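You operate a simulated robot arm through the tools that you are given. There is no shell and no other tool. Be economical: measure what you need, move in short steps, check, and stop when the job is done.

The job below is to be done with a simulated two-armed robot. You get a single attempt, and the scene is never put back.

TASK
Lock the bracket on the findings card in the red box, with the tag that the card calls for.
Fine: lid shut, yellow latch upright again. Set down upright: what you pick out.

Only the result counts: the job must be done as asked and must still hold three seconds after the hand-in. Knocking over, shifting, dropping, spilling or breaking anything else fails it. A push-on lid holds only when it is set on centred and level and pressed home; a screw cap is set on level and turned clockwise until tight.

THE ROBOT
Two 7-joint arms with fingered hands on one trunk, on a base that drives. Base frame: it is fixed to the floor where the robot stands at the start and does not move with it; the origin is under the middle of the robot, x ahead of it, y to its left, z up. Lengths are in mm, angles in degrees, forces in N, time in s.
The left shoulder is at the start at [79, 125, 1121], the right one opposite. With the tool pointing down near the work surface each hand reaches from about 460 to 820 mm from the robot's upright axis, wherever it stands, measured 20 degrees to its own side. Places, roughly: inside of the red box [800, 0, 900]; red box lid [800, 0, 1000]; yellow box latch [600, 0, 900]. Payload 3.6 kg a hand.
The tool frame of a hand sits at the grasp point between the pads (the TCP): z along the fingers, y along the line on which they close. The tips reach 30 mm beyond it. The gripper opens to 104 mm. The gripper's body begins 35 mm behind the TCP. The gripper is a hand of 4 fingers: y runs from the thumb to the fingers, the wrist lies at [-15, -104, -178] in the tool frame.
Orientation is told as [roll, pitch, yaw] about the base's x, y, z axes, in that order, counted from this pose: with the fingers straight down and the wrist toward the robot, the tool's x, y and z point along [0, 1, 0], [1, 0, 0] and [0, 0, -1] of the base frame.

THE INTERFACE
- The arms move only by the tool servo_tool. It takes "left_commands", "right_commands" or both (then of equal length, played together; a hand with none holds still); each is a list of rows, each a list of 2 entries, a list of its own where there are three numbers: the shift along the tool's x, y, z in mm, then the turn, a rotation vector about the tool's x, y, z in degrees. In form: [[[tx, ty, tz], [wx, wy, wz]], ...]. A call has 1 to 20 rows; each row shifts and turns the commanded pose from where the row before left it, along the tool's axes as they then stand. Rows are played at 5 a second. More than 50 mm and 8.6 degrees between two rows, and nothing of the call is played. Where a pose cannot be reached the arm comes as near as it can. A force on the tool above 40 N (or 10 N above the force at the start of the call, whichever is more), or a blocked arm, ends the call early, and 0.2 s more pass. In this call time passes only in rows, and 0.2 s behind the last. The reply holds the time, the measured pose of the TCP, the force on the tool along the base axes, the opening and the grip force, in the units named above and with some noise, with the torque about the TCP (base axes, N m) and any sound that the robot's microphone picked up.
- Cameras (640 x 400 px; columns grow to the right, rows downward): "scene" is now at [209.6, 37.4, 1291.4]; the picture's right is [0.38, -0.92, 0.00], its down [-0.21, -0.09, -0.97] and it looks along [0.90, 0.37, -0.22] (base axes); focal length 214 px, centre (320, 200). "left" rides on the left gripper at [-61, -92, -131] in its tool frame; the picture's right is [-0.81, -0.27, 0.52], its down [0.53, -0.71, 0.46] and it looks along [0.24, 0.64, 0.72] (tool axes); focal length 275 px, centre (320, 200). "right" rides on the right gripper at [61, -92, -130] in its tool frame; the picture's right is [-0.81, 0.28, -0.52], its down [-0.53, -0.71, 0.46] and it looks along [-0.24, 0.64, 0.72] (tool axes); focal length 275 px, centre (320, 200). There is no depth. A picture from a camera that has moved, and an enlarged one, comes with that camera's place and axes in the base frame and with its lens. The place of the scene camera against the robot may be out by one fixed shift of up to 18 mm in any direction.
- capture(camera): a new picture of that camera. No time passes.
- raise_lower(by): slides the trunk up (or, below 0, down) by that many mm; the arms and the scene camera ride with it, the base frame stays. It gives what a move gives, with no picture.
- drive_base(legs): drives the robot by 1 to 6 legs, each [ahead, left, turn to the left] in mm, mm and degrees, along the robot's own axes; the way and the turn of a leg run together, so that a leg with both is an arc; at most 1500 mm and 180 degrees a leg. The arms and the cameras ride along, it lands a little off, and it stops where it bumps. It gives what a move gives.
- move_fingers(index, middle, ring, thumb_bend, thumb_turn, hand): sets how far each is bent, from 0 (flat) to 1 (curled in); at 0.3 the hand is open as for a grip, at 0.7 the pads meet at the TCP. One left out holds its place. A second passes; each finger stops where it meets its share of the squeeze, and holds until it gets a number again. It is the only way to open and close the hand. It gives what a move gives, with no picture; readings hold the bend of each and the force on the fingers (four entries, about 0 where the hand has none), thumb and palm. thumb_turn goes from beside the hand (0) to across from the fingers (1), as for a grip.
- turn_head(pan, tilt): turns the head with the scene camera to pan (to the left, within 80 degrees either way) and tilt (down, from -29 to 69), counted from straight ahead of the robot. It gives what a move gives.
- inspect(camera, box): a new picture of the part [left, top, right, bottom] of that camera's present view, enlarged. No time passes.
- finish_job(): hands the job in; it is judged then, once.

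Go step by step. Nothing tells you exact positions but the pictures and the camera data: compare them with the known pose of the tool, close in by small moves and look again before you grip or let go. The budget is 120 turns and 92 pictures, counting those below and the enlarged ones. Unless the task says otherwise, let go and move clear before handing in.

The tools are called by a JSON object that holds its "op" and its "data". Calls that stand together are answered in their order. servo_tool: Moves the arms, as the interface text tells. Its arguments: {"type":"object","properties":{"left_commands":{"type":"array","items":{"type":"array"}},"right_commands":{"type":"array","items":{"type":"array"}}},"required":[]} The other tools are called the same way: raise_lower (by) slides the trunk up or down; move_fingers (index, middle, ring, thumb_bend, thumb_turn, hand) moves the fingers one by one; drive_base (legs) drives the base; turn_head (pan, tilt) turns the head that bears the scene camera; capture (camera) takes a picture; inspect (camera, box) takes an enlarged picture of a part of a camera's view; finish_job () hands the job in.

At the start:

```text
t: 0.0
left_ee_pos: [442.9, 375.9, 1336.7]
left_tool_rot: [0.0, 0.0, 0.0]
left_force: [-0.6, -0.4, 0.0]
left_torque: [-0.01, 0.0, 0.02]
left_grip_width: 103.9
left_grasp_force: 0.1
left_shape: jaw
left_bend: [0.3, 0.3, 0.3, 0.3, 0.98]
left_finger forces: [0.0, 0.1, 0.0, 0.0, 0.0, 0.0]
right_ee_pos: [496.8, -97.9, 1304.7]
right_tool_rot: [0.1, 0.0, 0.1]
right_force: [0.3, -0.4, -0.2]
right_torque: [0.01, 0.0, 0.0]
right_grip_width: 103.7
right_grasp_force: 0.0
right_shape: jaw
right_bend: [0.3, 0.3, 0.3, 0.3, 0.98]
right_finger forces: [0.0, 0.0, 0.1, 0.0, 0.0, 0.0]
trunk travel left (down, up): [-353.0, 183.0]
robot x, y, heading: [0.5, -1.7, -0.1]
head pan, tilt: [22.6, 12.9]
```

scene: 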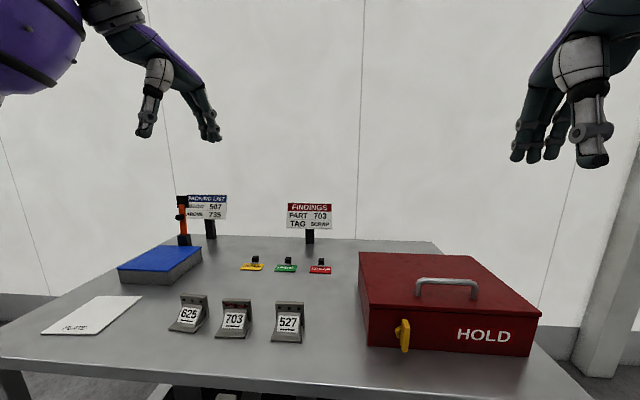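
right: 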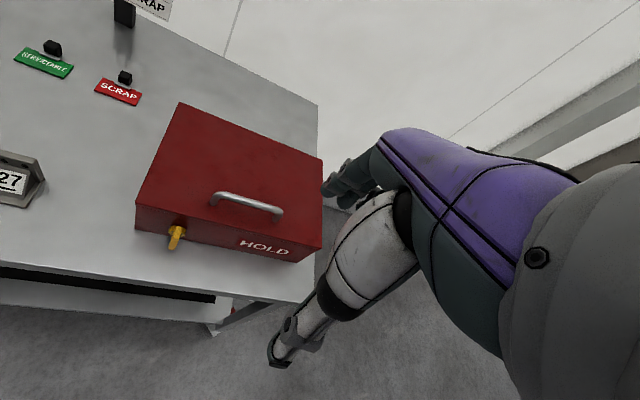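
left: 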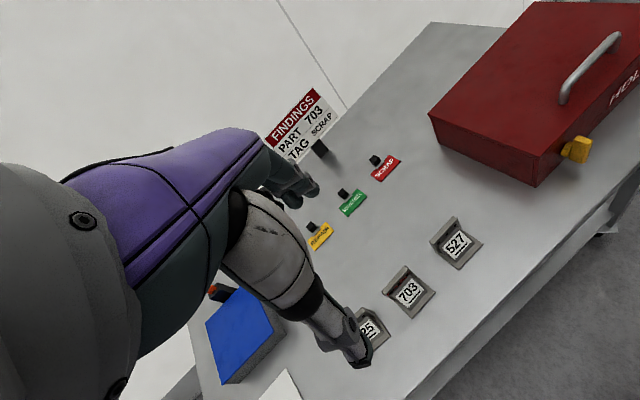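

The findings card seems to call for part 703 with the SCRAP tag, and the red HOLD box has a yellow latch on its front. I will look closer at the card, the box and the parts.

{"op": "inspect", "data": {"camera": "scene", "box": [160, 180, 350, 300]}}

{"op": "inspect", "data": {"camera": "scene", "box": [340, 235, 560, 370]}}

{"op": "inspect", "data": {"camera": "scene", "box": [150, 240, 350, 360]}}

```text
3.33 times, centred on (255, 240) of scene
camera zoom: at [209.6, 37.4, 1291.4], right [0.38, -0.92, 0.0], down [-0.21, -0.09, -0.97], along [0.9, 0.37, -0.22], focal length 715 px, centre (537, 67)
```

zoom: 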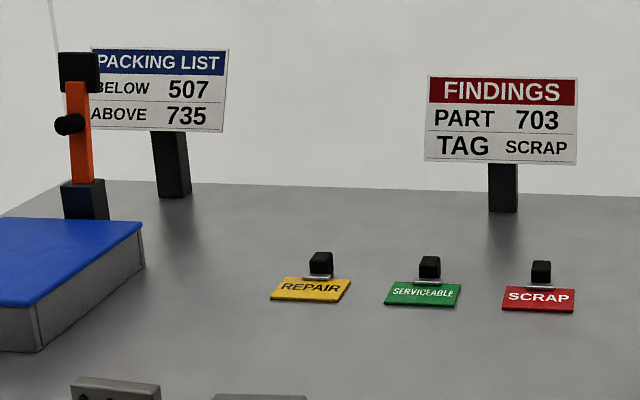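

```text
2.91 times, centred on (450, 302) of scene
camera zoom: at [209.6, 37.4, 1291.4], right [0.38, -0.92, 0.0], down [-0.21, -0.09, -0.97], along [0.9, 0.37, -0.22], focal length 624 px, centre (-58, -98)
```

zoom: 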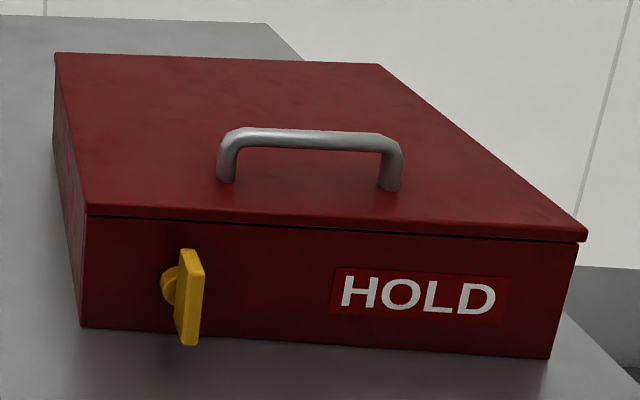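

```text
3.20 times, centred on (250, 300) of scene
camera zoom: at [209.6, 37.4, 1291.4], right [0.38, -0.92, 0.0], down [-0.21, -0.09, -0.97], along [0.9, 0.37, -0.22], focal length 686 px, centre (544, -120)
```

zoom: 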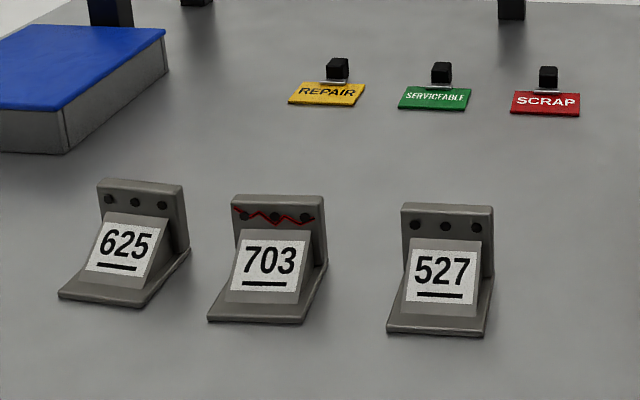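

The card says part 703 with the SCRAP tag, and I take the latch to be near (587, 16, 949). The box looks turned about 18° to the left, with its lid hinged at the back and the handle near (684, -50, 1025). I will turn the head towards the box to refine these figures.

{"op": "turn_head", "data": {"pan": 5, "tilt": 40}}

{"op": "capture", "data": {"camera": "scene"}}

```text
t: 0.9
left_ee_pos: [443.4, 376.8, 1334.6]
left_tool_rot: [0.0, 0.1, 0.0]
left_force: [-0.3, -0.2, 0.2]
left_torque: [0.01, 0.02, -0.01]
left_grip_width: 103.7
left_grasp_force: 0.0
left_shape: jaw
left_bend: [0.3, 0.3, 0.3, 0.3, 0.98]
left_finger forces: [0.1, 0.0, 0.1, 0.0, 0.1, 0.1]
right_ee_pos: [496.1, -97.4, 1304.5]
right_tool_rot: [0.0, 0.0, -0.1]
right_force: [0.5, -0.2, -0.4]
right_torque: [0.0, 0.0, 0.01]
right_grip_width: 103.6
right_grasp_force: 0.1
right_shape: jaw
right_bend: [0.3, 0.3, 0.3, 0.3, 0.98]
right_finger forces: [0.0, 0.1, 0.1, 0.1, 0.1, 0.0]
trunk travel left (down, up): [-353.0, 183.0]
robot x, y, heading: [2.4, -1.5, 0.2]
head pan, tilt: [5.0, 40.0]
```

```text
85 pictures are left
camera scene: at [208.1, 9.1, 1248.4], right [0.09, -1.0, 0.0], down [-0.64, -0.06, -0.77], along [0.76, 0.07, -0.64], focal length 214 px, centre (320, 200)
```

scene: 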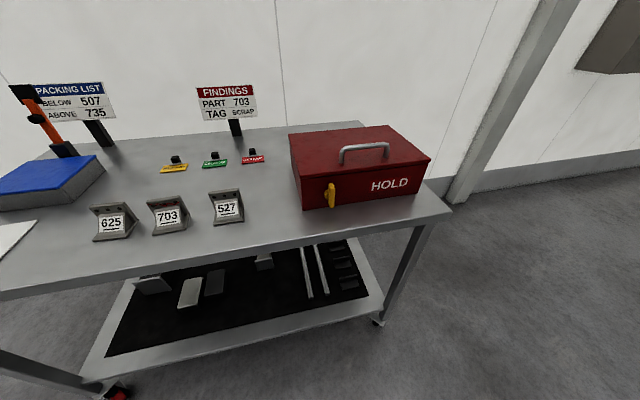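

The latch seems to be a bar standing on a round hub. I will enlarge it before choosing how to turn it.

{"op": "inspect", "data": {"camera": "scene", "box": [285, 115, 445, 215]}}

{"op": "inspect", "data": {"camera": "right", "box": [110, 160, 270, 260]}}

```text
4.00 times, centred on (365, 165) of scene
camera zoom: at [208.1, 9.1, 1248.4], right [0.09, -1.0, 0.0], down [-0.64, -0.06, -0.77], along [0.76, 0.07, -0.64], focal length 858 px, centre (140, 340)
```

zoom: 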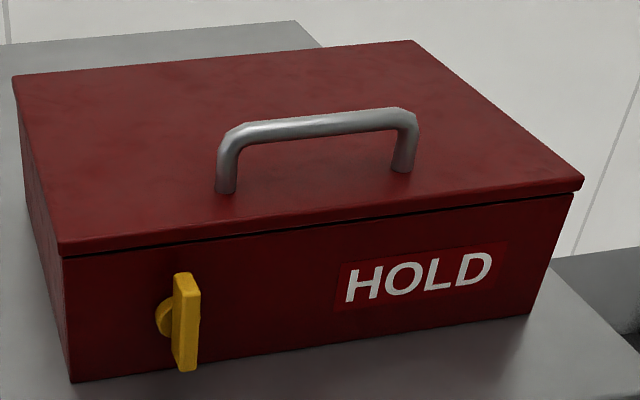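

```text
4.00 times, centred on (190, 210) of right
camera zoom: at [405.1, -36.0, 1434.3], right [0.28, -0.81, 0.52], down [-0.71, -0.53, -0.46], along [0.64, -0.24, -0.72], focal length 1101 px, centre (840, 160)
```

zoom: 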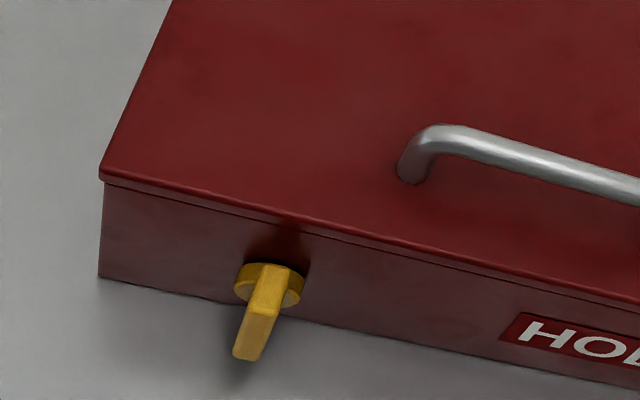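

I now have the lid's front-left corner at (584, 85, 996), the box turned 17.7°, and the latch bar at z 918–974 near (588, 17). I will close the right hand into a pointer, pitch it forward and bring it in front of the box, to the right of the latch.

{"op": "move_fingers", "data": {"hand": "right", "index": 0.7, "middle": 0.7, "ring": 0.7, "thumb_bend": 0.7}}

{"op": "servo_tool", "data": {"right_commands": [[[0, 0, 0], [-8, 0, 0]], [[0, 0, 0], [-8, 0, 0]], [[0, 0, 0], [-8, 0, 0]], [[0, 0, 0], [-8, 0, 0]], [[0, 0, 0], [-8, 0, 0]], [[0, 0, 0], [0, 3.8, -4.53]], [[0, 0, 0], [0, 3.8, -4.53]], [[0, 0, 0], [0, 3.8, -4.53]], [[1, -15.2, 36], [0, 0, 0]], [[1, -15.2, 36], [0, 0, 0]], [[1, -15.2, 36], [0, 0, 0]], [[1, -15.2, 36], [0, 0, 0]], [[1, -15.2, 36], [0, 0, 0]], [[1, -15.2, 36], [0, 0, 0]]]}}

{"op": "capture", "data": {"camera": "right"}}

{"op": "capture", "data": {"camera": "scene"}}

```text
t: 1.9
left_ee_pos: [443.8, 375.5, 1334.7]
left_tool_rot: [0.0, 0.0, 0.1]
left_force: [-0.4, 0.3, -0.4]
left_torque: [-0.01, 0.0, 0.01]
left_grip_width: 103.8
left_grasp_force: 0.0
left_shape: jaw
left_bend: [0.3, 0.3, 0.3, 0.3, 0.98]
left_finger forces: [0.0, 0.1, 0.0, 0.0, 0.0, 0.1]
right_ee_pos: [496.5, -98.8, 1304.0]
right_tool_rot: [0.1, 0.0, 0.1]
right_force: [0.6, 0.0, 0.1]
right_torque: [0.01, -0.02, 0.03]
right_grip_width: 1.5
right_grasp_force: 0.1
right_shape: fingers
right_bend: [0.7, 0.7, 0.7, 0.7, 0.98]
right_finger forces: [0.0, 0.0, 0.1, 0.0, 0.1, 0.1]
trunk travel left (down, up): [-353.0, 183.0]
robot x, y, heading: [-0.3, 3.9, -0.1]
head pan, tilt: [5.0, 40.0]
```

```text
t: 4.9
left_ee_pos: [442.9, 376.8, 1335.2]
left_tool_rot: [0.1, 0.0, 0.1]
left_force: [0.2, -0.6, 0.1]
left_torque: [0.02, 0.02, 0.0]
left_grip_width: 103.7
left_grasp_force: 0.2
left_shape: jaw
left_bend: [0.3, 0.3, 0.3, 0.3, 0.98]
left_finger forces: [0.0, 0.0, 0.1, 0.1, 0.0, 0.0]
right_ee_pos: [562.6, -69.4, 1079.5]
right_tool_rot: [0.0, -39.9, 17.7]
right_force: [-0.2, 0.0, -0.3]
right_torque: [-0.01, -0.01, -0.01]
right_grip_width: 1.3
right_grasp_force: 0.0
right_shape: fingers
right_bend: [0.7, 0.7, 0.7, 0.7, 0.98]
right_finger forces: [0.0, 0.1, 0.0, 0.1, 0.0, 0.0]
trunk travel left (down, up): [-353.0, 183.0]
robot x, y, heading: [-1.5, 1.6, 0.0]
head pan, tilt: [5.0, 40.0]
```

```text
82 pictures are left
camera right: at [397.6, -57.3, 1119.8], right [0.13, -0.81, 0.57], down [-0.08, -0.58, -0.81], along [0.99, 0.06, -0.14], focal length 275 px, centre (320, 200)
```

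right: 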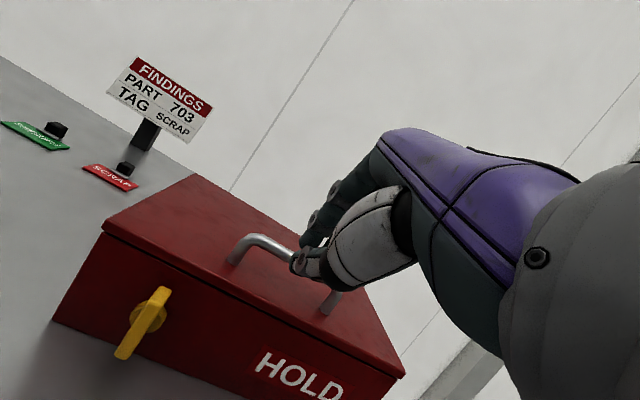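

```text
81 pictures are left
camera scene: at [208.3, 9.0, 1248.4], right [0.09, -1.0, 0.0], down [-0.64, -0.06, -0.77], along [0.76, 0.07, -0.64], focal length 214 px, centre (320, 200)
```

scene: 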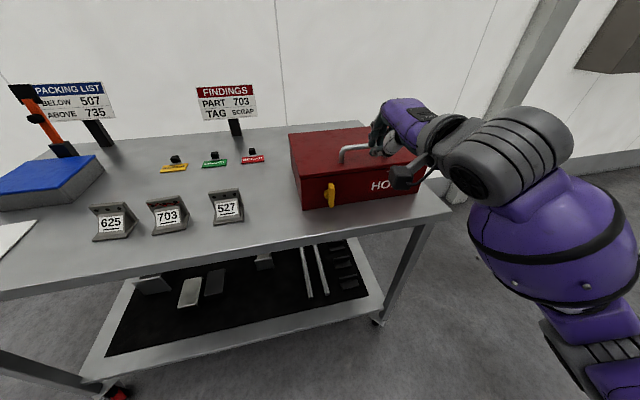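

The hand is in front of the lid with the right orientation. I will lower it to latch-top height on the right side of the latch and look.

{"op": "servo_tool", "data": {"right_commands": [[[1.5, -12.1, 31.8], [0, 0, 0]], [[1.5, -12.1, 31.8], [0, 0, 0]], [[1.5, -12.1, 31.8], [0, 0, 0]]]}}

{"op": "inspect", "data": {"camera": "scene", "box": [285, 115, 445, 215]}}

{"op": "capture", "data": {"camera": "right"}}

```text
t: 5.7
left_ee_pos: [443.8, 377.3, 1335.5]
left_tool_rot: [0.0, 0.0, 0.1]
left_force: [0.1, -0.1, -1.1]
left_torque: [0.01, -0.02, -0.05]
left_grip_width: 103.7
left_grasp_force: 0.0
left_shape: jaw
left_bend: [0.3, 0.3, 0.3, 0.3, 0.98]
left_finger forces: [0.0, 0.0, 0.0, 0.0, 0.0, 0.0]
right_ee_pos: [592.4, -55.6, 984.1]
right_tool_rot: [-0.1, -40.1, 17.9]
right_force: [-0.4, 0.8, -0.6]
right_torque: [0.02, 0.04, 0.0]
right_grip_width: 1.4
right_grasp_force: 0.0
right_shape: fingers
right_bend: [0.7, 0.7, 0.7, 0.7, 0.98]
right_finger forces: [0.0, 0.1, 0.1, 0.1, 0.1, 0.0]
trunk travel left (down, up): [-353.0, 183.0]
robot x, y, heading: [1.1, -0.0, -0.1]
head pan, tilt: [5.0, 40.0]
```

```text
4.00 times, centred on (365, 165) of scene
camera zoom: at [208.2, 9.1, 1248.4], right [0.09, -1.0, 0.0], down [-0.64, -0.06, -0.77], along [0.76, 0.07, -0.64], focal length 858 px, centre (140, 340)
```

zoom: 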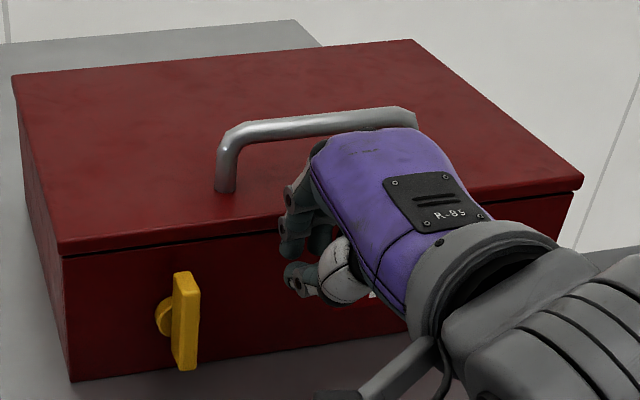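

```text
79 pictures are left
camera right: at [425.7, -42.9, 1024.3], right [0.13, -0.81, 0.57], down [-0.08, -0.59, -0.81], along [0.99, 0.06, -0.14], focal length 275 px, centre (320, 200)
```

right: 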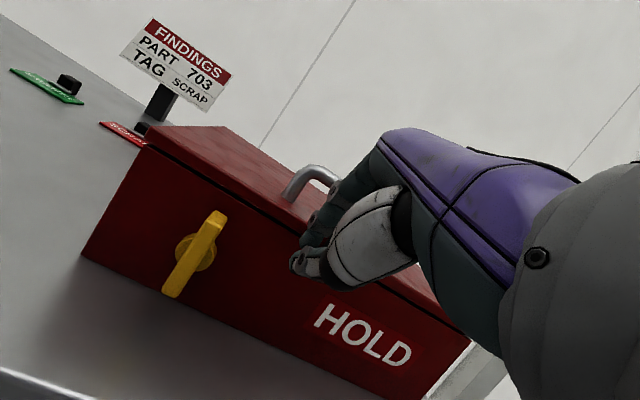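

The fingertips are just right of the latch, about 38 mm from the bar and level with its top half. I will lower slightly and push the bar's top to the left along the face.

{"op": "servo_tool", "data": {"right_commands": [[[0, -3.2, 3.8], [0, 0, 0]], [[17, 0, 0], [0, 0, 0]], [[17, 0, 0], [0, 0, 0]], [[5, 0, 0], [0, 0, 0]], [[5, 0, 0], [0, 0, 0]], [[5, 0, 0], [0, 0, 0]], [[5, 0, 0], [0, 0, 0]]]}}

{"op": "inspect", "data": {"camera": "scene", "box": [285, 115, 445, 215]}}

```text
t: 7.3
left_ee_pos: [443.8, 375.5, 1335.1]
left_tool_rot: [-0.1, 0.1, -0.1]
left_force: [-0.1, 0.2, 0.0]
left_torque: [0.01, 0.0, -0.02]
left_grip_width: 103.5
left_grasp_force: 0.1
left_shape: jaw
left_bend: [0.3, 0.3, 0.3, 0.3, 0.98]
left_finger forces: [0.0, 0.0, 0.1, 0.1, 0.0, 0.1]
right_ee_pos: [574.6, -4.5, 978.1]
right_tool_rot: [0.0, -40.0, 17.7]
right_force: [0.5, 0.5, -0.7]
right_torque: [0.02, 0.0, -0.01]
right_grip_width: 1.3
right_grasp_force: 0.1
right_shape: fingers
right_bend: [0.7, 0.7, 0.7, 0.7, 0.98]
right_finger forces: [0.0, 0.0, 0.1, 0.1, 0.0, 0.0]
trunk travel left (down, up): [-353.0, 183.0]
robot x, y, heading: [-2.9, 2.6, 0.1]
head pan, tilt: [5.0, 40.0]
```

```text
4.00 times, centred on (365, 165) of scene
camera zoom: at [208.1, 9.1, 1248.4], right [0.09, -1.0, 0.0], down [-0.64, -0.06, -0.77], along [0.76, 0.07, -0.64], focal length 858 px, centre (140, 340)
```

zoom: 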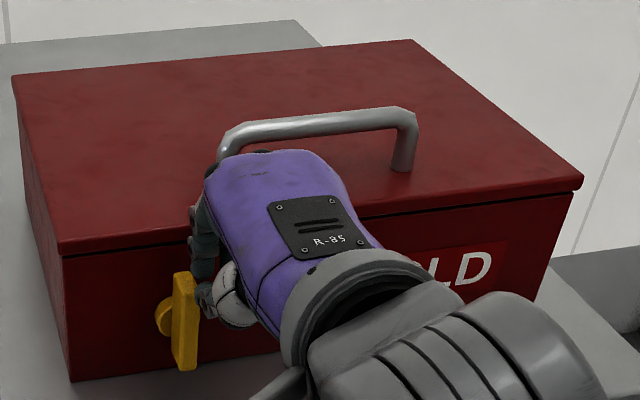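

The thumb tip is just at the bar. I will keep pushing left in small steps.

{"op": "servo_tool", "data": {"right_commands": [[[5, 0, 0], [0, 0, 0]], [[5, 0, 0], [0, 0, 0]], [[5, 0, 0], [0, 0, 0]], [[5, 0, 0], [0, 0, 0]]]}}

{"op": "inspect", "data": {"camera": "scene", "box": [285, 115, 445, 215]}}

{"op": "inspect", "data": {"camera": "right", "box": [160, 140, 400, 290]}}

```text
t: 8.3
left_ee_pos: [444.1, 376.3, 1334.9]
left_tool_rot: [-0.1, -0.1, 0.0]
left_force: [0.0, -0.4, 0.1]
left_torque: [0.0, 0.01, -0.01]
left_grip_width: 103.6
left_grasp_force: 0.0
left_shape: jaw
left_bend: [0.3, 0.3, 0.3, 0.3, 0.98]
left_finger forces: [0.0, 0.1, 0.1, 0.1, 0.1, 0.0]
right_ee_pos: [569.5, 12.9, 979.0]
right_tool_rot: [0.0, -40.1, 17.8]
right_force: [0.0, -0.1, -0.7]
right_torque: [0.0, 0.01, 0.02]
right_grip_width: 1.3
right_grasp_force: 0.0
right_shape: fingers
right_bend: [0.7, 0.7, 0.7, 0.7, 0.98]
right_finger forces: [0.0, 0.1, 0.0, 0.1, 0.0, 0.0]
trunk travel left (down, up): [-353.0, 183.0]
robot x, y, heading: [3.5, -1.6, -0.0]
head pan, tilt: [5.0, 40.0]
```

```text
4.00 times, centred on (365, 165) of scene
camera zoom: at [208.1, 9.1, 1248.4], right [0.09, -1.0, 0.0], down [-0.64, -0.06, -0.77], along [0.76, 0.07, -0.64], focal length 858 px, centre (140, 340)
```

zoom: 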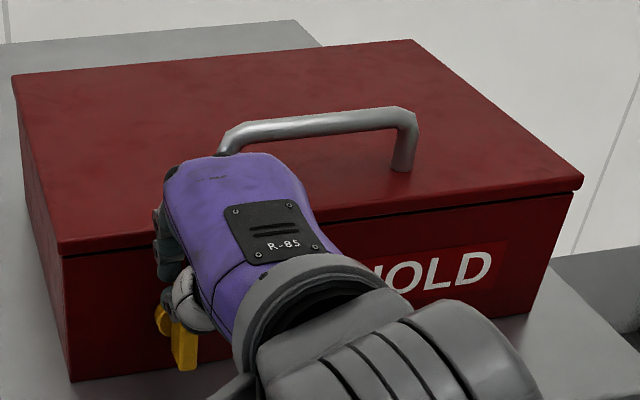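

```text
2.67 times, centred on (280, 215) of right
camera zoom: at [403.9, 26.3, 1019.4], right [0.13, -0.81, 0.57], down [-0.08, -0.59, -0.81], along [0.99, 0.06, -0.14], focal length 734 px, centre (427, 160)
```

zoom: 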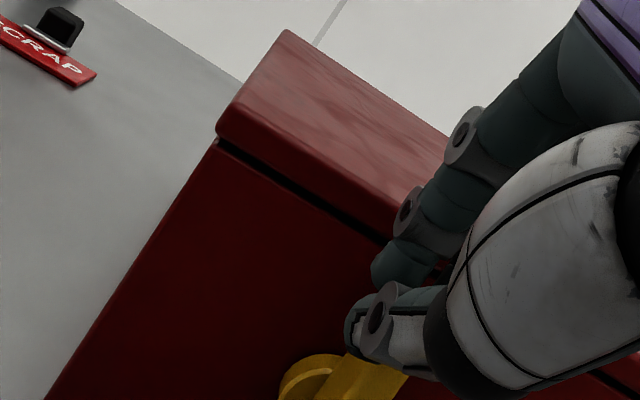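

The fingers passed over the top of the bar without touching it. I will back off, go 20 mm lower and push again.

{"op": "servo_tool", "data": {"right_commands": [[[-20, 0, 0], [0, 0, 0]], [[-20, 0, 0], [0, 0, 0]], [[0, -12.9, 15.3], [0, 0, 0]], [[10, 0, 0], [0, 0, 0]], [[10, 0, 0], [0, 0, 0]], [[5, 0, 0], [0, 0, 0]], [[5, 0, 0], [0, 0, 0]], [[5, 0, 0], [0, 0, 0]]]}}

{"op": "inspect", "data": {"camera": "scene", "box": [285, 115, 445, 215]}}

{"op": "inspect", "data": {"camera": "right", "box": [160, 140, 400, 290]}}

```text
t: 10.1
left_ee_pos: [445.6, 373.6, 1334.0]
left_tool_rot: [-0.1, 0.0, -0.3]
left_force: [0.0, 1.2, 0.4]
left_torque: [-0.01, 0.0, -0.03]
left_grip_width: 103.8
left_grasp_force: 0.1
left_shape: jaw
left_bend: [0.3, 0.3, 0.3, 0.3, 0.98]
left_finger forces: [0.0, 0.1, 0.0, 0.0, 0.0, 0.0]
right_ee_pos: [576.2, -7.6, 958.5]
right_tool_rot: [-1.1, -39.9, 16.6]
right_force: [4.5, -17.8, 1.1]
right_torque: [-0.13, -0.07, -0.36]
right_grip_width: 1.2
right_grasp_force: 9.4
right_shape: fingers
right_bend: [0.7, 0.7, 0.7, 0.7, 0.98]
right_finger forces: [19.0, 0.0, 0.0, 0.0, 0.0, 0.0]
trunk travel left (down, up): [-353.0, 183.0]
robot x, y, heading: [2.8, -4.1, 0.1]
head pan, tilt: [5.0, 40.0]
stopped in row 8 (right hand): the force on the tool passed its limit at 42 N (the readings are from after the stop); the commanded pose is now the measured one
```

```text
4.00 times, centred on (365, 165) of scene
camera zoom: at [208.5, 7.3, 1248.4], right [0.08, -1.0, 0.0], down [-0.64, -0.05, -0.77], along [0.76, 0.06, -0.64], focal length 858 px, centre (140, 340)
```

zoom: 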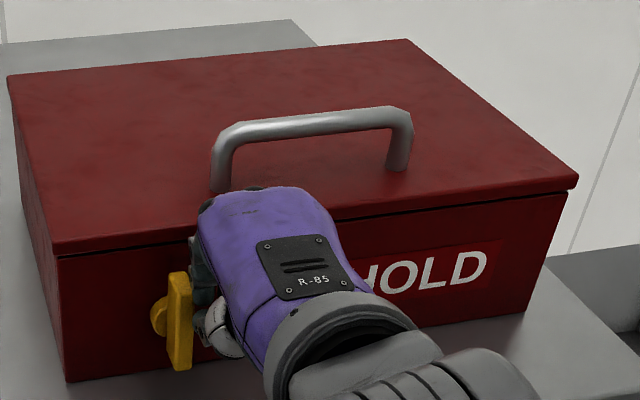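

```text
2.67 times, centred on (280, 215) of right
camera zoom: at [410.5, 10.9, 997.9], right [0.1, -0.8, 0.58], down [-0.09, -0.59, -0.8], along [0.99, 0.03, -0.14], focal length 734 px, centre (427, 160)
```

zoom: 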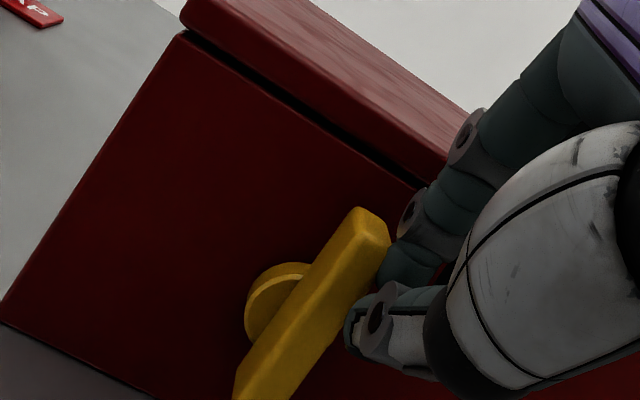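

The bar did not yield to a 42 N push to the left at its upper half, so it likely turns the other way. I will back off, go lower and push its bottom end to the left.

{"op": "servo_tool", "data": {"right_commands": [[[-15, 0, 0], [0, 0, 0]], [[0, -9.6, 11.5], [0, 0, 0]], [[0, -9.6, 11.5], [0, 0, 0]]]}}

{"op": "inspect", "data": {"camera": "right", "box": [160, 140, 400, 290]}}

```text
t: 10.9
left_ee_pos: [444.0, 374.5, 1334.5]
left_tool_rot: [0.0, 0.0, -0.2]
left_force: [0.5, 0.3, -0.3]
left_torque: [0.0, -0.01, -0.03]
left_grip_width: 103.6
left_grasp_force: 0.0
left_shape: jaw
left_bend: [0.3, 0.3, 0.3, 0.3, 0.98]
left_finger forces: [0.0, 0.0, 0.0, 0.1, 0.0, 0.0]
right_ee_pos: [578.8, -16.1, 927.3]
right_tool_rot: [-0.6, -40.1, 17.1]
right_force: [0.1, 0.3, -0.2]
right_torque: [-0.01, 0.0, 0.01]
right_grip_width: 1.1
right_grasp_force: 0.1
right_shape: fingers
right_bend: [0.7, 0.7, 0.7, 0.7, 0.98]
right_finger forces: [0.0, 0.1, 0.1, 0.0, 0.0, 0.0]
trunk travel left (down, up): [-353.0, 183.0]
robot x, y, heading: [-2.2, -2.5, 0.1]
head pan, tilt: [5.0, 40.0]
```

```text
2.67 times, centred on (280, 215) of right
camera zoom: at [413.6, 0.1, 967.8], right [0.11, -0.81, 0.58], down [-0.09, -0.59, -0.8], along [0.99, 0.04, -0.14], focal length 734 px, centre (427, 160)
```

zoom: 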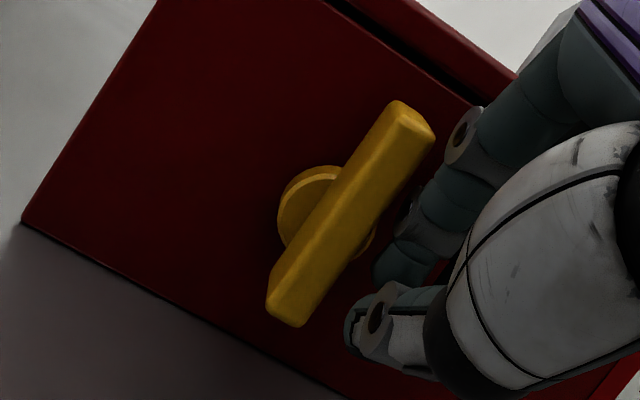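

Close-up rays from the hand camera put the bar lower than I thought, at z ≈ 895–951 with its centre near 923, so the scene camera reads high. I will drop another 8 mm and push the lower half to the left.

{"op": "servo_tool", "data": {"right_commands": [[[0, -5.1, 6.1], [0, 0, 0]], [[5, 0, 0], [0, 0, 0]], [[5, 0, 0], [0, 0, 0]], [[5, 0, 0], [0, 0, 0]], [[5, 0, 0], [0, 0, 0]], [[5, 0, 0], [0, 0, 0]], [[5, 0, 0], [0, 0, 0]]]}}

{"op": "inspect", "data": {"camera": "right", "box": [160, 140, 400, 290]}}

```text
t: 12.2
left_ee_pos: [446.4, 372.0, 1336.4]
left_tool_rot: [0.0, 0.0, -0.3]
left_force: [0.5, -1.0, -0.6]
left_torque: [-0.05, -0.02, -0.06]
left_grip_width: 103.6
left_grasp_force: 0.0
left_shape: jaw
left_bend: [0.3, 0.3, 0.3, 0.3, 0.98]
left_finger forces: [0.0, 0.0, 0.1, 0.0, 0.0, 0.0]
right_ee_pos: [577.6, -8.8, 919.9]
right_tool_rot: [-1.6, -40.0, 15.9]
right_force: [4.0, -19.2, 0.4]
right_torque: [0.14, 0.01, -0.34]
right_grip_width: 0.3
right_grasp_force: 9.8
right_shape: fingers
right_bend: [0.7, 0.7, 0.7, 0.7, 0.97]
right_finger forces: [19.2, 0.0, 0.0, 0.0, 0.1, 0.1]
trunk travel left (down, up): [-353.0, 183.0]
robot x, y, heading: [-0.6, -0.3, -0.2]
head pan, tilt: [5.0, 40.0]
stopped in row 6 (right hand): the force on the tool passed its limit at 42 N (the readings are from after the stop); the commanded pose is now the measured one
```

```text
2.67 times, centred on (280, 215) of right
camera zoom: at [411.4, 11.8, 959.1], right [0.09, -0.8, 0.59], down [-0.1, -0.6, -0.8], along [0.99, 0.01, -0.14], focal length 734 px, centre (427, 160)
```

zoom: 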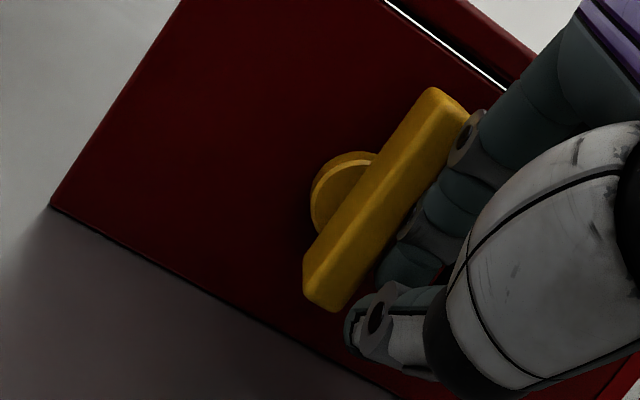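

The finger lay along the whole bar, so that push gave little torque. I will instead go over to the left side of the latch and push its top end to the right.

{"op": "servo_tool", "data": {"right_commands": [[[-15, 0, 0], [-0.5, 2.3, -0.4]], [[0, 22.5, -26.8], [0, 0, 0]], [[0, 22.5, -26.8], [0, 0, 0]], [[30, 0, 0], [0, 0, 0]], [[30, 0, 0], [0, 0, 0]], [[35, 0, 0], [0, 0, 0]], [[0, -11, 13], [0, 0, 0]], [[0, -11, 13], [0, 0, 0]]]}}

{"op": "capture", "data": {"camera": "right"}}

{"op": "inspect", "data": {"camera": "scene", "box": [285, 115, 445, 215]}}

```text
t: 14.0
left_ee_pos: [445.2, 374.5, 1335.5]
left_tool_rot: [0.1, 0.0, -0.2]
left_force: [-0.5, -0.5, 0.0]
left_torque: [-0.03, 0.02, 0.01]
left_grip_width: 103.7
left_grasp_force: 0.1
left_shape: jaw
left_bend: [0.3, 0.3, 0.3, 0.3, 0.98]
left_finger forces: [0.1, 0.0, 0.0, 0.0, 0.1, 0.0]
right_ee_pos: [550.4, 71.1, 957.6]
right_tool_rot: [0.7, -40.5, 16.8]
right_force: [-0.4, 0.3, 0.5]
right_torque: [-0.02, 0.03, -0.03]
right_grip_width: 1.3
right_grasp_force: 0.3
right_shape: fingers
right_bend: [0.7, 0.7, 0.7, 0.7, 0.97]
right_finger forces: [0.0, 0.0, 0.1, 0.0, 0.1, 0.0]
trunk travel left (down, up): [-353.0, 183.0]
robot x, y, heading: [-1.9, -1.5, -0.1]
head pan, tilt: [5.0, 40.0]
```

```text
71 pictures are left
camera right: at [384.0, 83.9, 997.0], right [0.12, -0.82, 0.56], down [-0.08, -0.57, -0.81], along [0.99, 0.05, -0.13], focal length 275 px, centre (320, 200)
```

right: 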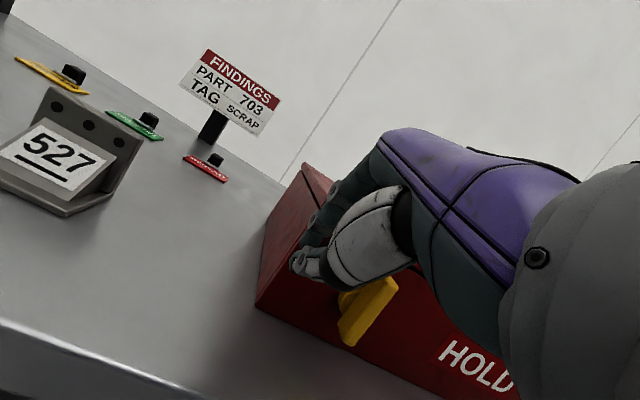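

```text
4.00 times, centred on (365, 165) of scene
camera zoom: at [208.3, 7.4, 1248.4], right [0.08, -1.0, 0.0], down [-0.64, -0.05, -0.77], along [0.76, 0.06, -0.64], focal length 858 px, centre (140, 340)
```

zoom: 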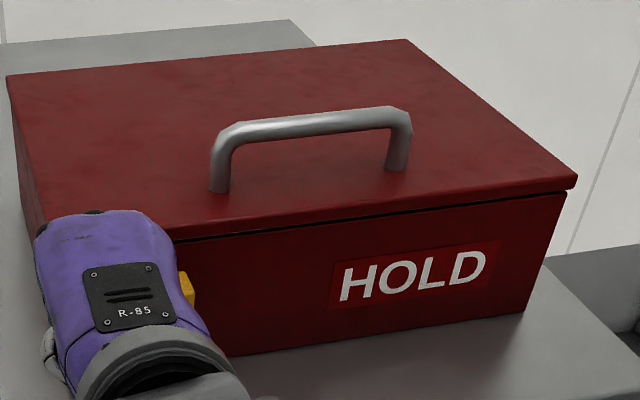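

The hand is now left of the latch. I will move in a little and push to the right.

{"op": "servo_tool", "data": {"right_commands": [[[0, 6.1, 5.1], [0, 0, 0]], [[-10, 0, 0], [0, 0, 0]], [[-10, 0, 0], [0, 0, 0]], [[-5, 0, 0], [0, 0, 0]], [[-5, 0, 0], [0, 0, 0]], [[-5, 0, 0], [0, 0, 0]], [[-5, 0, 0], [0, 0, 0]], [[-5, 0, 0], [0, 0, 0]], [[-5, 0, 0], [0, 0, 0]]]}}

{"op": "capture", "data": {"camera": "right"}}

{"op": "inspect", "data": {"camera": "scene", "box": [285, 115, 445, 215]}}

```text
t: 16.0
left_ee_pos: [444.2, 373.7, 1335.0]
left_tool_rot: [0.0, 0.0, -0.2]
left_force: [0.8, -0.4, -0.4]
left_torque: [0.01, 0.03, -0.03]
left_grip_width: 103.7
left_grasp_force: 0.1
left_shape: jaw
left_bend: [0.3, 0.3, 0.3, 0.3, 0.98]
left_finger forces: [0.1, 0.0, 0.0, 0.0, 0.1, 0.1]
right_ee_pos: [574.1, 27.2, 956.8]
right_tool_rot: [0.7, -40.4, 16.7]
right_force: [0.9, 1.3, -0.4]
right_torque: [0.0, 0.0, 0.0]
right_grip_width: 1.4
right_grasp_force: 0.1
right_shape: fingers
right_bend: [0.7, 0.7, 0.7, 0.7, 0.97]
right_finger forces: [0.0, 0.0, 0.2, 0.0, 0.1, 0.1]
trunk travel left (down, up): [-353.0, 183.0]
robot x, y, heading: [3.5, 0.1, -0.4]
head pan, tilt: [5.0, 40.0]
```

```text
69 pictures are left
camera right: at [407.1, 39.8, 997.0], right [0.12, -0.82, 0.56], down [-0.08, -0.57, -0.81], along [0.99, 0.06, -0.13], focal length 275 px, centre (320, 200)
```

right: 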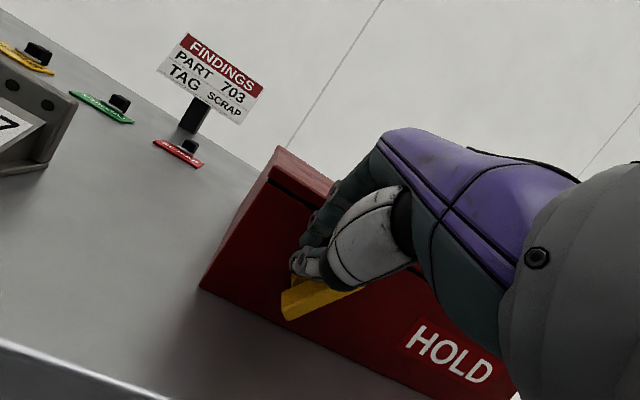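

```text
4.00 times, centred on (365, 165) of scene
camera zoom: at [208.4, 7.1, 1248.4], right [0.08, -1.0, 0.0], down [-0.64, -0.05, -0.77], along [0.76, 0.06, -0.64], focal length 858 px, centre (140, 340)
```

zoom: 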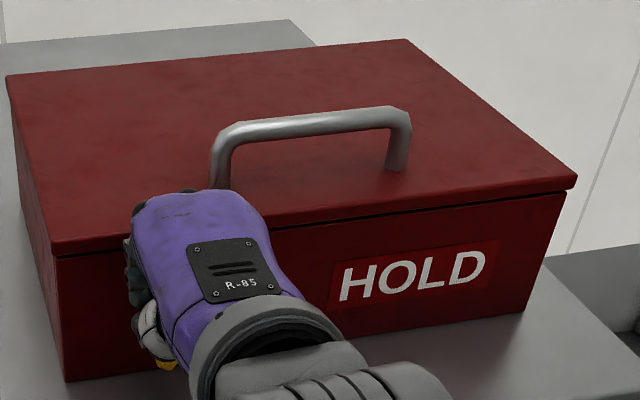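

The latch is turning, now about 40° clockwise, with very little force. I will carry on right and then down to bring it to horizontal.

{"op": "servo_tool", "data": {"right_commands": [[[-5, -3.2, 3.8], [0, 0, 0]], [[-5, -3.2, 3.8], [0, 0, 0]], [[-4, -3.2, 3.8], [0, 0, 0]], [[-4, -3.2, 3.8], [0, 0, 0]], [[0, -3.2, 3.8], [0, 0, 0]], [[0, -3.2, 3.8], [0, 0, 0]]]}}

{"op": "capture", "data": {"camera": "right"}}

```text
t: 17.4
left_ee_pos: [441.4, 372.6, 1336.6]
left_tool_rot: [0.0, -0.2, -0.2]
left_force: [-0.2, 0.0, -0.4]
left_torque: [0.0, 0.01, 0.0]
left_grip_width: 103.7
left_grasp_force: 0.1
left_shape: jaw
left_bend: [0.3, 0.3, 0.3, 0.3, 0.98]
left_finger forces: [0.0, 0.1, 0.1, 0.1, 0.0, 0.0]
right_ee_pos: [576.4, 9.2, 933.8]
right_tool_rot: [0.7, -41.5, 16.8]
right_force: [-6.8, -1.8, 29.4]
right_torque: [0.16, -0.46, 0.03]
right_grip_width: 0.0
right_grasp_force: 16.6
right_shape: fingers
right_bend: [0.66, 0.67, 0.7, 0.76, 0.97]
right_finger forces: [0.0, 13.7, 0.1, 0.0, 20.1, 0.0]
trunk travel left (down, up): [-353.0, 183.0]
robot x, y, heading: [-1.0, -1.3, -0.2]
head pan, tilt: [5.0, 40.0]
```

```text
67 pictures are left
camera right: at [409.4, 21.9, 971.9], right [0.11, -0.82, 0.56], down [-0.07, -0.57, -0.82], along [0.99, 0.05, -0.12], focal length 275 px, centre (320, 200)
```

right: 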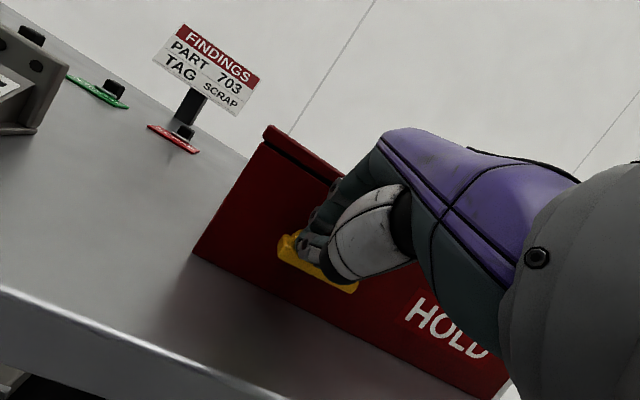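

The latch bar now lies horizontal and pushes back, so it is at its stop. I will lift off and back away to look.

{"op": "servo_tool", "data": {"right_commands": [[[0, 6.4, -7.6], [0, 0, 0]], [[0, 19.3, -23], [0, 0, 0]], [[0, 19.3, -23], [0, 0, 0]], [[0, 25.8, -30.6], [0, 0, 0]], [[0, 25.8, -30.6], [0, 0, 0]]]}}

{"op": "capture", "data": {"camera": "right"}}

```text
t: 18.6
left_ee_pos: [446.2, 373.8, 1335.4]
left_tool_rot: [0.1, 0.1, -0.2]
left_force: [0.0, -0.5, 0.6]
left_torque: [0.0, -0.01, 0.03]
left_grip_width: 103.6
left_grasp_force: 0.2
left_shape: jaw
left_bend: [0.3, 0.3, 0.3, 0.3, 0.98]
left_finger forces: [0.0, 0.1, 0.1, 0.0, 0.0, 0.0]
right_ee_pos: [575.6, 7.9, 1075.9]
right_tool_rot: [0.7, -40.4, 16.9]
right_force: [0.8, 0.2, -0.3]
right_torque: [-0.02, 0.0, 0.03]
right_grip_width: 0.7
right_grasp_force: 0.1
right_shape: fingers
right_bend: [0.7, 0.7, 0.7, 0.7, 0.97]
right_finger forces: [0.0, 0.0, 0.0, 0.0, 0.0, 0.0]
trunk travel left (down, up): [-353.0, 183.0]
robot x, y, heading: [3.9, -1.1, -0.2]
head pan, tilt: [5.0, 40.0]
```

```text
66 pictures are left
camera right: at [410.8, 20.5, 1115.7], right [0.12, -0.82, 0.56], down [-0.08, -0.57, -0.81], along [0.99, 0.06, -0.14], focal length 275 px, centre (320, 200)
```

right: 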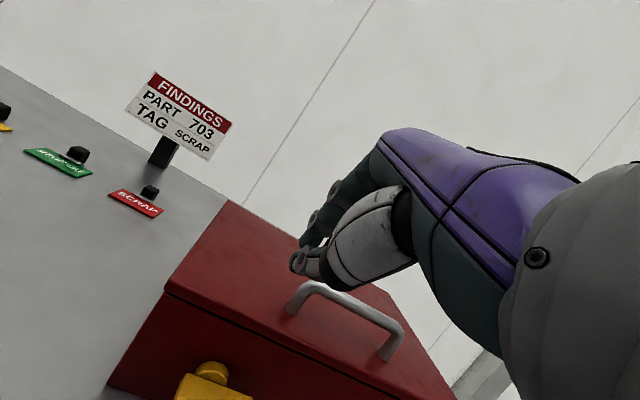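

The latch stays horizontal. Using two hand-camera views I place the handle bar's middle near (698, -48, 998), running along the box front. I will half open the right hand and set it above the handle at pitch -20.

{"op": "move_fingers", "data": {"hand": "right", "index": 0.48, "middle": 0.48, "ring": 0.48, "thumb_bend": 0.5}}

{"op": "servo_tool", "data": {"right_commands": [[[0, 0, 0], [6.8, 0, 0]], [[0, 0, 0], [6.8, 0, 0]], [[0, 0, 0], [6.8, 0, 0]], [[-30.1, 22.3, 12.4], [0, 0, 0]], [[-30.1, 22.3, 12.4], [0, 0, 0]], [[-30.1, 22.3, 12.4], [0, 0, 0]]]}}

{"op": "capture", "data": {"camera": "right"}}

{"op": "inspect", "data": {"camera": "scene", "box": [285, 90, 445, 215]}}

```text
t: 19.6
left_ee_pos: [445.2, 373.0, 1334.8]
left_tool_rot: [0.0, 0.0, -0.1]
left_force: [0.0, -0.4, -0.2]
left_torque: [0.02, -0.01, 0.0]
left_grip_width: 103.6
left_grasp_force: 0.0
left_shape: jaw
left_bend: [0.3, 0.3, 0.3, 0.3, 0.98]
left_finger forces: [0.0, 0.0, 0.1, 0.0, 0.0, 0.0]
right_ee_pos: [576.3, 7.3, 1075.1]
right_tool_rot: [0.7, -40.5, 16.9]
right_force: [-1.1, 0.0, 0.1]
right_torque: [-0.01, 0.0, 0.01]
right_grip_width: 54.2
right_grasp_force: 0.0
right_shape: fingers
right_bend: [0.48, 0.48, 0.48, 0.5, 0.97]
right_finger forces: [0.1, 0.0, 0.1, 0.0, 0.0, 0.0]
trunk travel left (down, up): [-353.0, 183.0]
robot x, y, heading: [-0.9, -1.4, 0.1]
head pan, tilt: [5.0, 40.0]
```

```text
t: 21.0
left_ee_pos: [445.8, 372.8, 1334.8]
left_tool_rot: [0.0, -0.1, -0.1]
left_force: [0.3, 0.4, -0.3]
left_torque: [0.0, 0.02, -0.01]
left_grip_width: 103.6
left_grasp_force: 0.0
left_shape: jaw
left_bend: [0.3, 0.3, 0.3, 0.3, 0.98]
left_finger forces: [0.0, 0.1, 0.1, 0.0, 0.1, 0.1]
right_ee_pos: [677.9, -55.0, 1063.3]
right_tool_rot: [0.8, -20.1, 17.1]
right_force: [-0.3, 0.4, 0.6]
right_torque: [0.01, -0.02, 0.0]
right_grip_width: 54.6
right_grasp_force: 0.0
right_shape: fingers
right_bend: [0.48, 0.48, 0.48, 0.5, 0.97]
right_finger forces: [0.0, 0.0, 0.1, 0.0, 0.1, 0.1]
trunk travel left (down, up): [-353.0, 183.0]
robot x, y, heading: [1.4, -1.0, -0.6]
head pan, tilt: [5.0, 40.0]
```

```text
65 pictures are left
camera right: at [535.3, -36.3, 1154.0], right [0.32, -0.76, 0.57], down [-0.33, -0.65, -0.68], along [0.89, 0.03, -0.46], focal length 275 px, centre (320, 200)
```

right: 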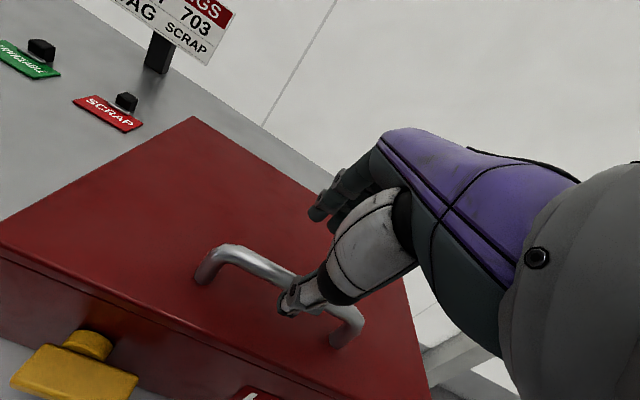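

```text
3.20 times, centred on (365, 152) of scene
camera zoom: at [208.9, 6.6, 1248.3], right [0.08, -1.0, 0.0], down [-0.64, -0.05, -0.77], along [0.76, 0.06, -0.64], focal length 686 px, centre (176, 352)
```

zoom: 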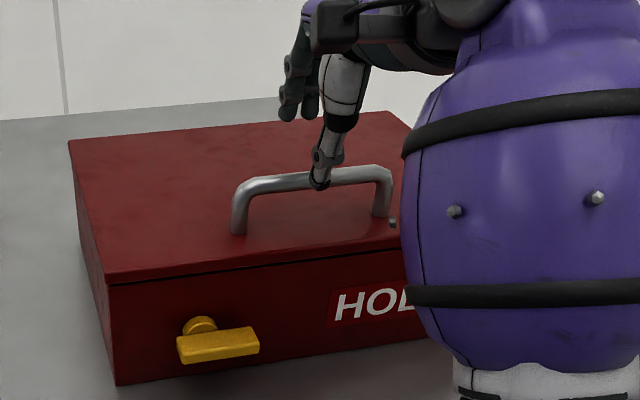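

The latch is clearly horizontal and the hand is poised above the handle, thumb on the front side. I will advance half way along the fingers and look again.

{"op": "servo_tool", "data": {"right_commands": [[[0, 0, 12], [0, 0, 0]], [[0, 0, 12], [0, 0, 0]], [[0, 0, 11], [0, 0, 0]]]}}

{"op": "inspect", "data": {"camera": "right", "box": [160, 150, 400, 370]}}

{"op": "inspect", "data": {"camera": "scene", "box": [325, 90, 405, 165]}}

```text
t: 21.8
left_ee_pos: [446.1, 372.5, 1334.8]
left_tool_rot: [0.0, 0.0, -0.2]
left_force: [-0.1, 0.2, -0.3]
left_torque: [0.04, 0.01, -0.02]
left_grip_width: 103.8
left_grasp_force: 0.1
left_shape: jaw
left_bend: [0.3, 0.3, 0.3, 0.3, 0.98]
left_finger forces: [0.1, 0.0, 0.0, 0.1, 0.1, 0.1]
right_ee_pos: [690.0, -51.7, 1029.7]
right_tool_rot: [0.7, -20.1, 17.1]
right_force: [0.2, 0.4, -0.2]
right_torque: [-0.01, 0.01, 0.03]
right_grip_width: 54.3
right_grasp_force: 0.0
right_shape: fingers
right_bend: [0.48, 0.48, 0.48, 0.5, 0.97]
right_finger forces: [0.0, 0.0, 0.1, 0.0, 0.1, 0.0]
trunk travel left (down, up): [-353.0, 183.0]
robot x, y, heading: [-0.5, -1.6, -0.2]
head pan, tilt: [5.0, 40.0]
```

```text
1.82 times, centred on (280, 260) of right
camera zoom: at [546.2, -32.5, 1121.9], right [0.32, -0.76, 0.57], down [-0.33, -0.65, -0.68], along [0.89, 0.03, -0.46], focal length 500 px, centre (393, 91)
```

zoom: 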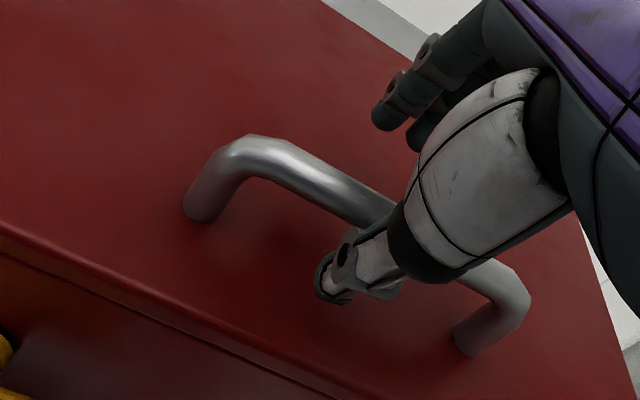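

```text
5.33 times, centred on (365, 128) of scene
camera zoom: at [208.5, 7.1, 1248.4], right [0.08, -1.0, 0.0], down [-0.64, -0.05, -0.77], along [0.76, 0.06, -0.64], focal length 1144 px, centre (80, 587)
```

zoom: 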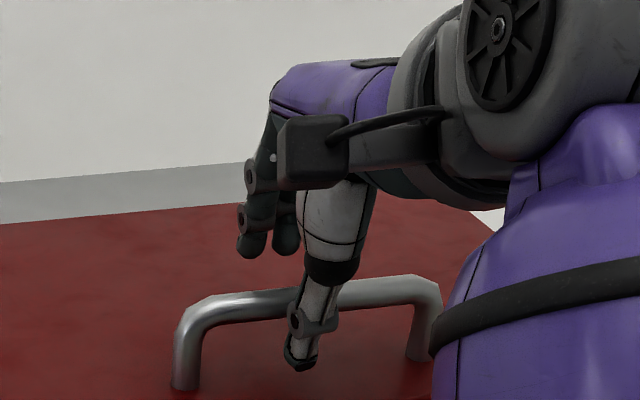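

The thumb is in front of the bar and the fingers behind it, slightly high. I will go 18 mm deeper and close.

{"op": "servo_tool", "data": {"right_commands": [[[0, 0, 6], [0, 0, 0]], [[0, 0, 6], [0, 0, 0]], [[0, 0, 6], [0, 0, 0]]]}}

{"op": "move_fingers", "data": {"hand": "right", "index": 0.75, "middle": 0.75, "ring": 0.75, "thumb_bend": 0.65}}

{"op": "inspect", "data": {"camera": "right", "box": [160, 150, 400, 370]}}

```text
t: 22.6
left_ee_pos: [443.8, 374.2, 1337.1]
left_tool_rot: [-0.1, -0.1, -0.2]
left_force: [-0.2, 0.1, -0.3]
left_torque: [0.01, 0.0, 0.0]
left_grip_width: 103.8
left_grasp_force: 0.1
left_shape: jaw
left_bend: [0.3, 0.3, 0.3, 0.3, 0.98]
left_finger forces: [0.0, 0.1, 0.0, 0.1, 0.0, 0.0]
right_ee_pos: [692.8, -49.3, 1018.7]
right_tool_rot: [0.6, -20.6, 17.4]
right_force: [-2.7, -1.7, 14.8]
right_torque: [-0.12, 0.54, 0.04]
right_grip_width: 54.2
right_grasp_force: 7.2
right_shape: fingers
right_bend: [0.48, 0.48, 0.48, 0.5, 0.98]
right_finger forces: [0.0, 0.0, 0.1, 0.0, 14.7, 0.0]
trunk travel left (down, up): [-353.0, 183.0]
robot x, y, heading: [5.1, -2.9, -0.1]
head pan, tilt: [5.0, 40.0]
```

```text
t: 23.6
left_ee_pos: [445.3, 373.5, 1335.4]
left_tool_rot: [0.0, 0.0, -0.3]
left_force: [-0.1, -0.2, 0.8]
left_torque: [-0.03, 0.02, 0.05]
left_grip_width: 103.6
left_grasp_force: 0.1
left_shape: jaw
left_bend: [0.3, 0.3, 0.3, 0.3, 0.98]
left_finger forces: [0.0, 0.1, 0.1, 0.0, 0.0, 0.0]
right_ee_pos: [693.7, -49.6, 1013.9]
right_tool_rot: [0.6, -20.1, 17.1]
right_force: [-3.5, -1.6, -2.3]
right_torque: [-0.03, -0.03, 0.08]
right_grip_width: 3.7
right_grasp_force: 2.1
right_shape: fingers
right_bend: [0.75, 0.75, 0.75, 0.62, 0.97]
right_finger forces: [0.0, 0.0, 0.1, 0.0, 5.0, 0.0]
trunk travel left (down, up): [-353.0, 183.0]
robot x, y, heading: [3.8, -2.8, -0.4]
head pan, tilt: [5.0, 40.0]
```

```text
1.82 times, centred on (280, 260) of right
camera zoom: at [551.4, -30.2, 1105.3], right [0.32, -0.75, 0.57], down [-0.33, -0.66, -0.68], along [0.89, 0.03, -0.46], focal length 500 px, centre (393, 91)
```

zoom: 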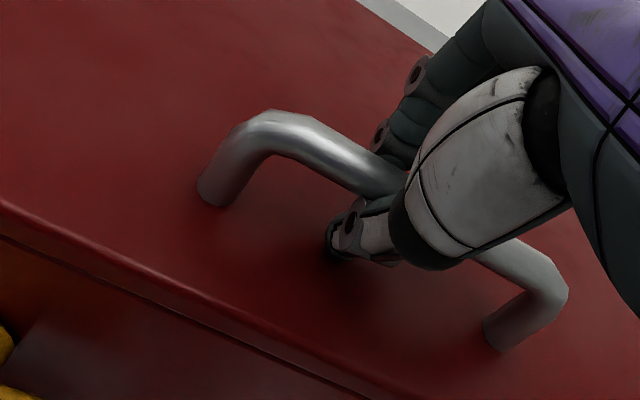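

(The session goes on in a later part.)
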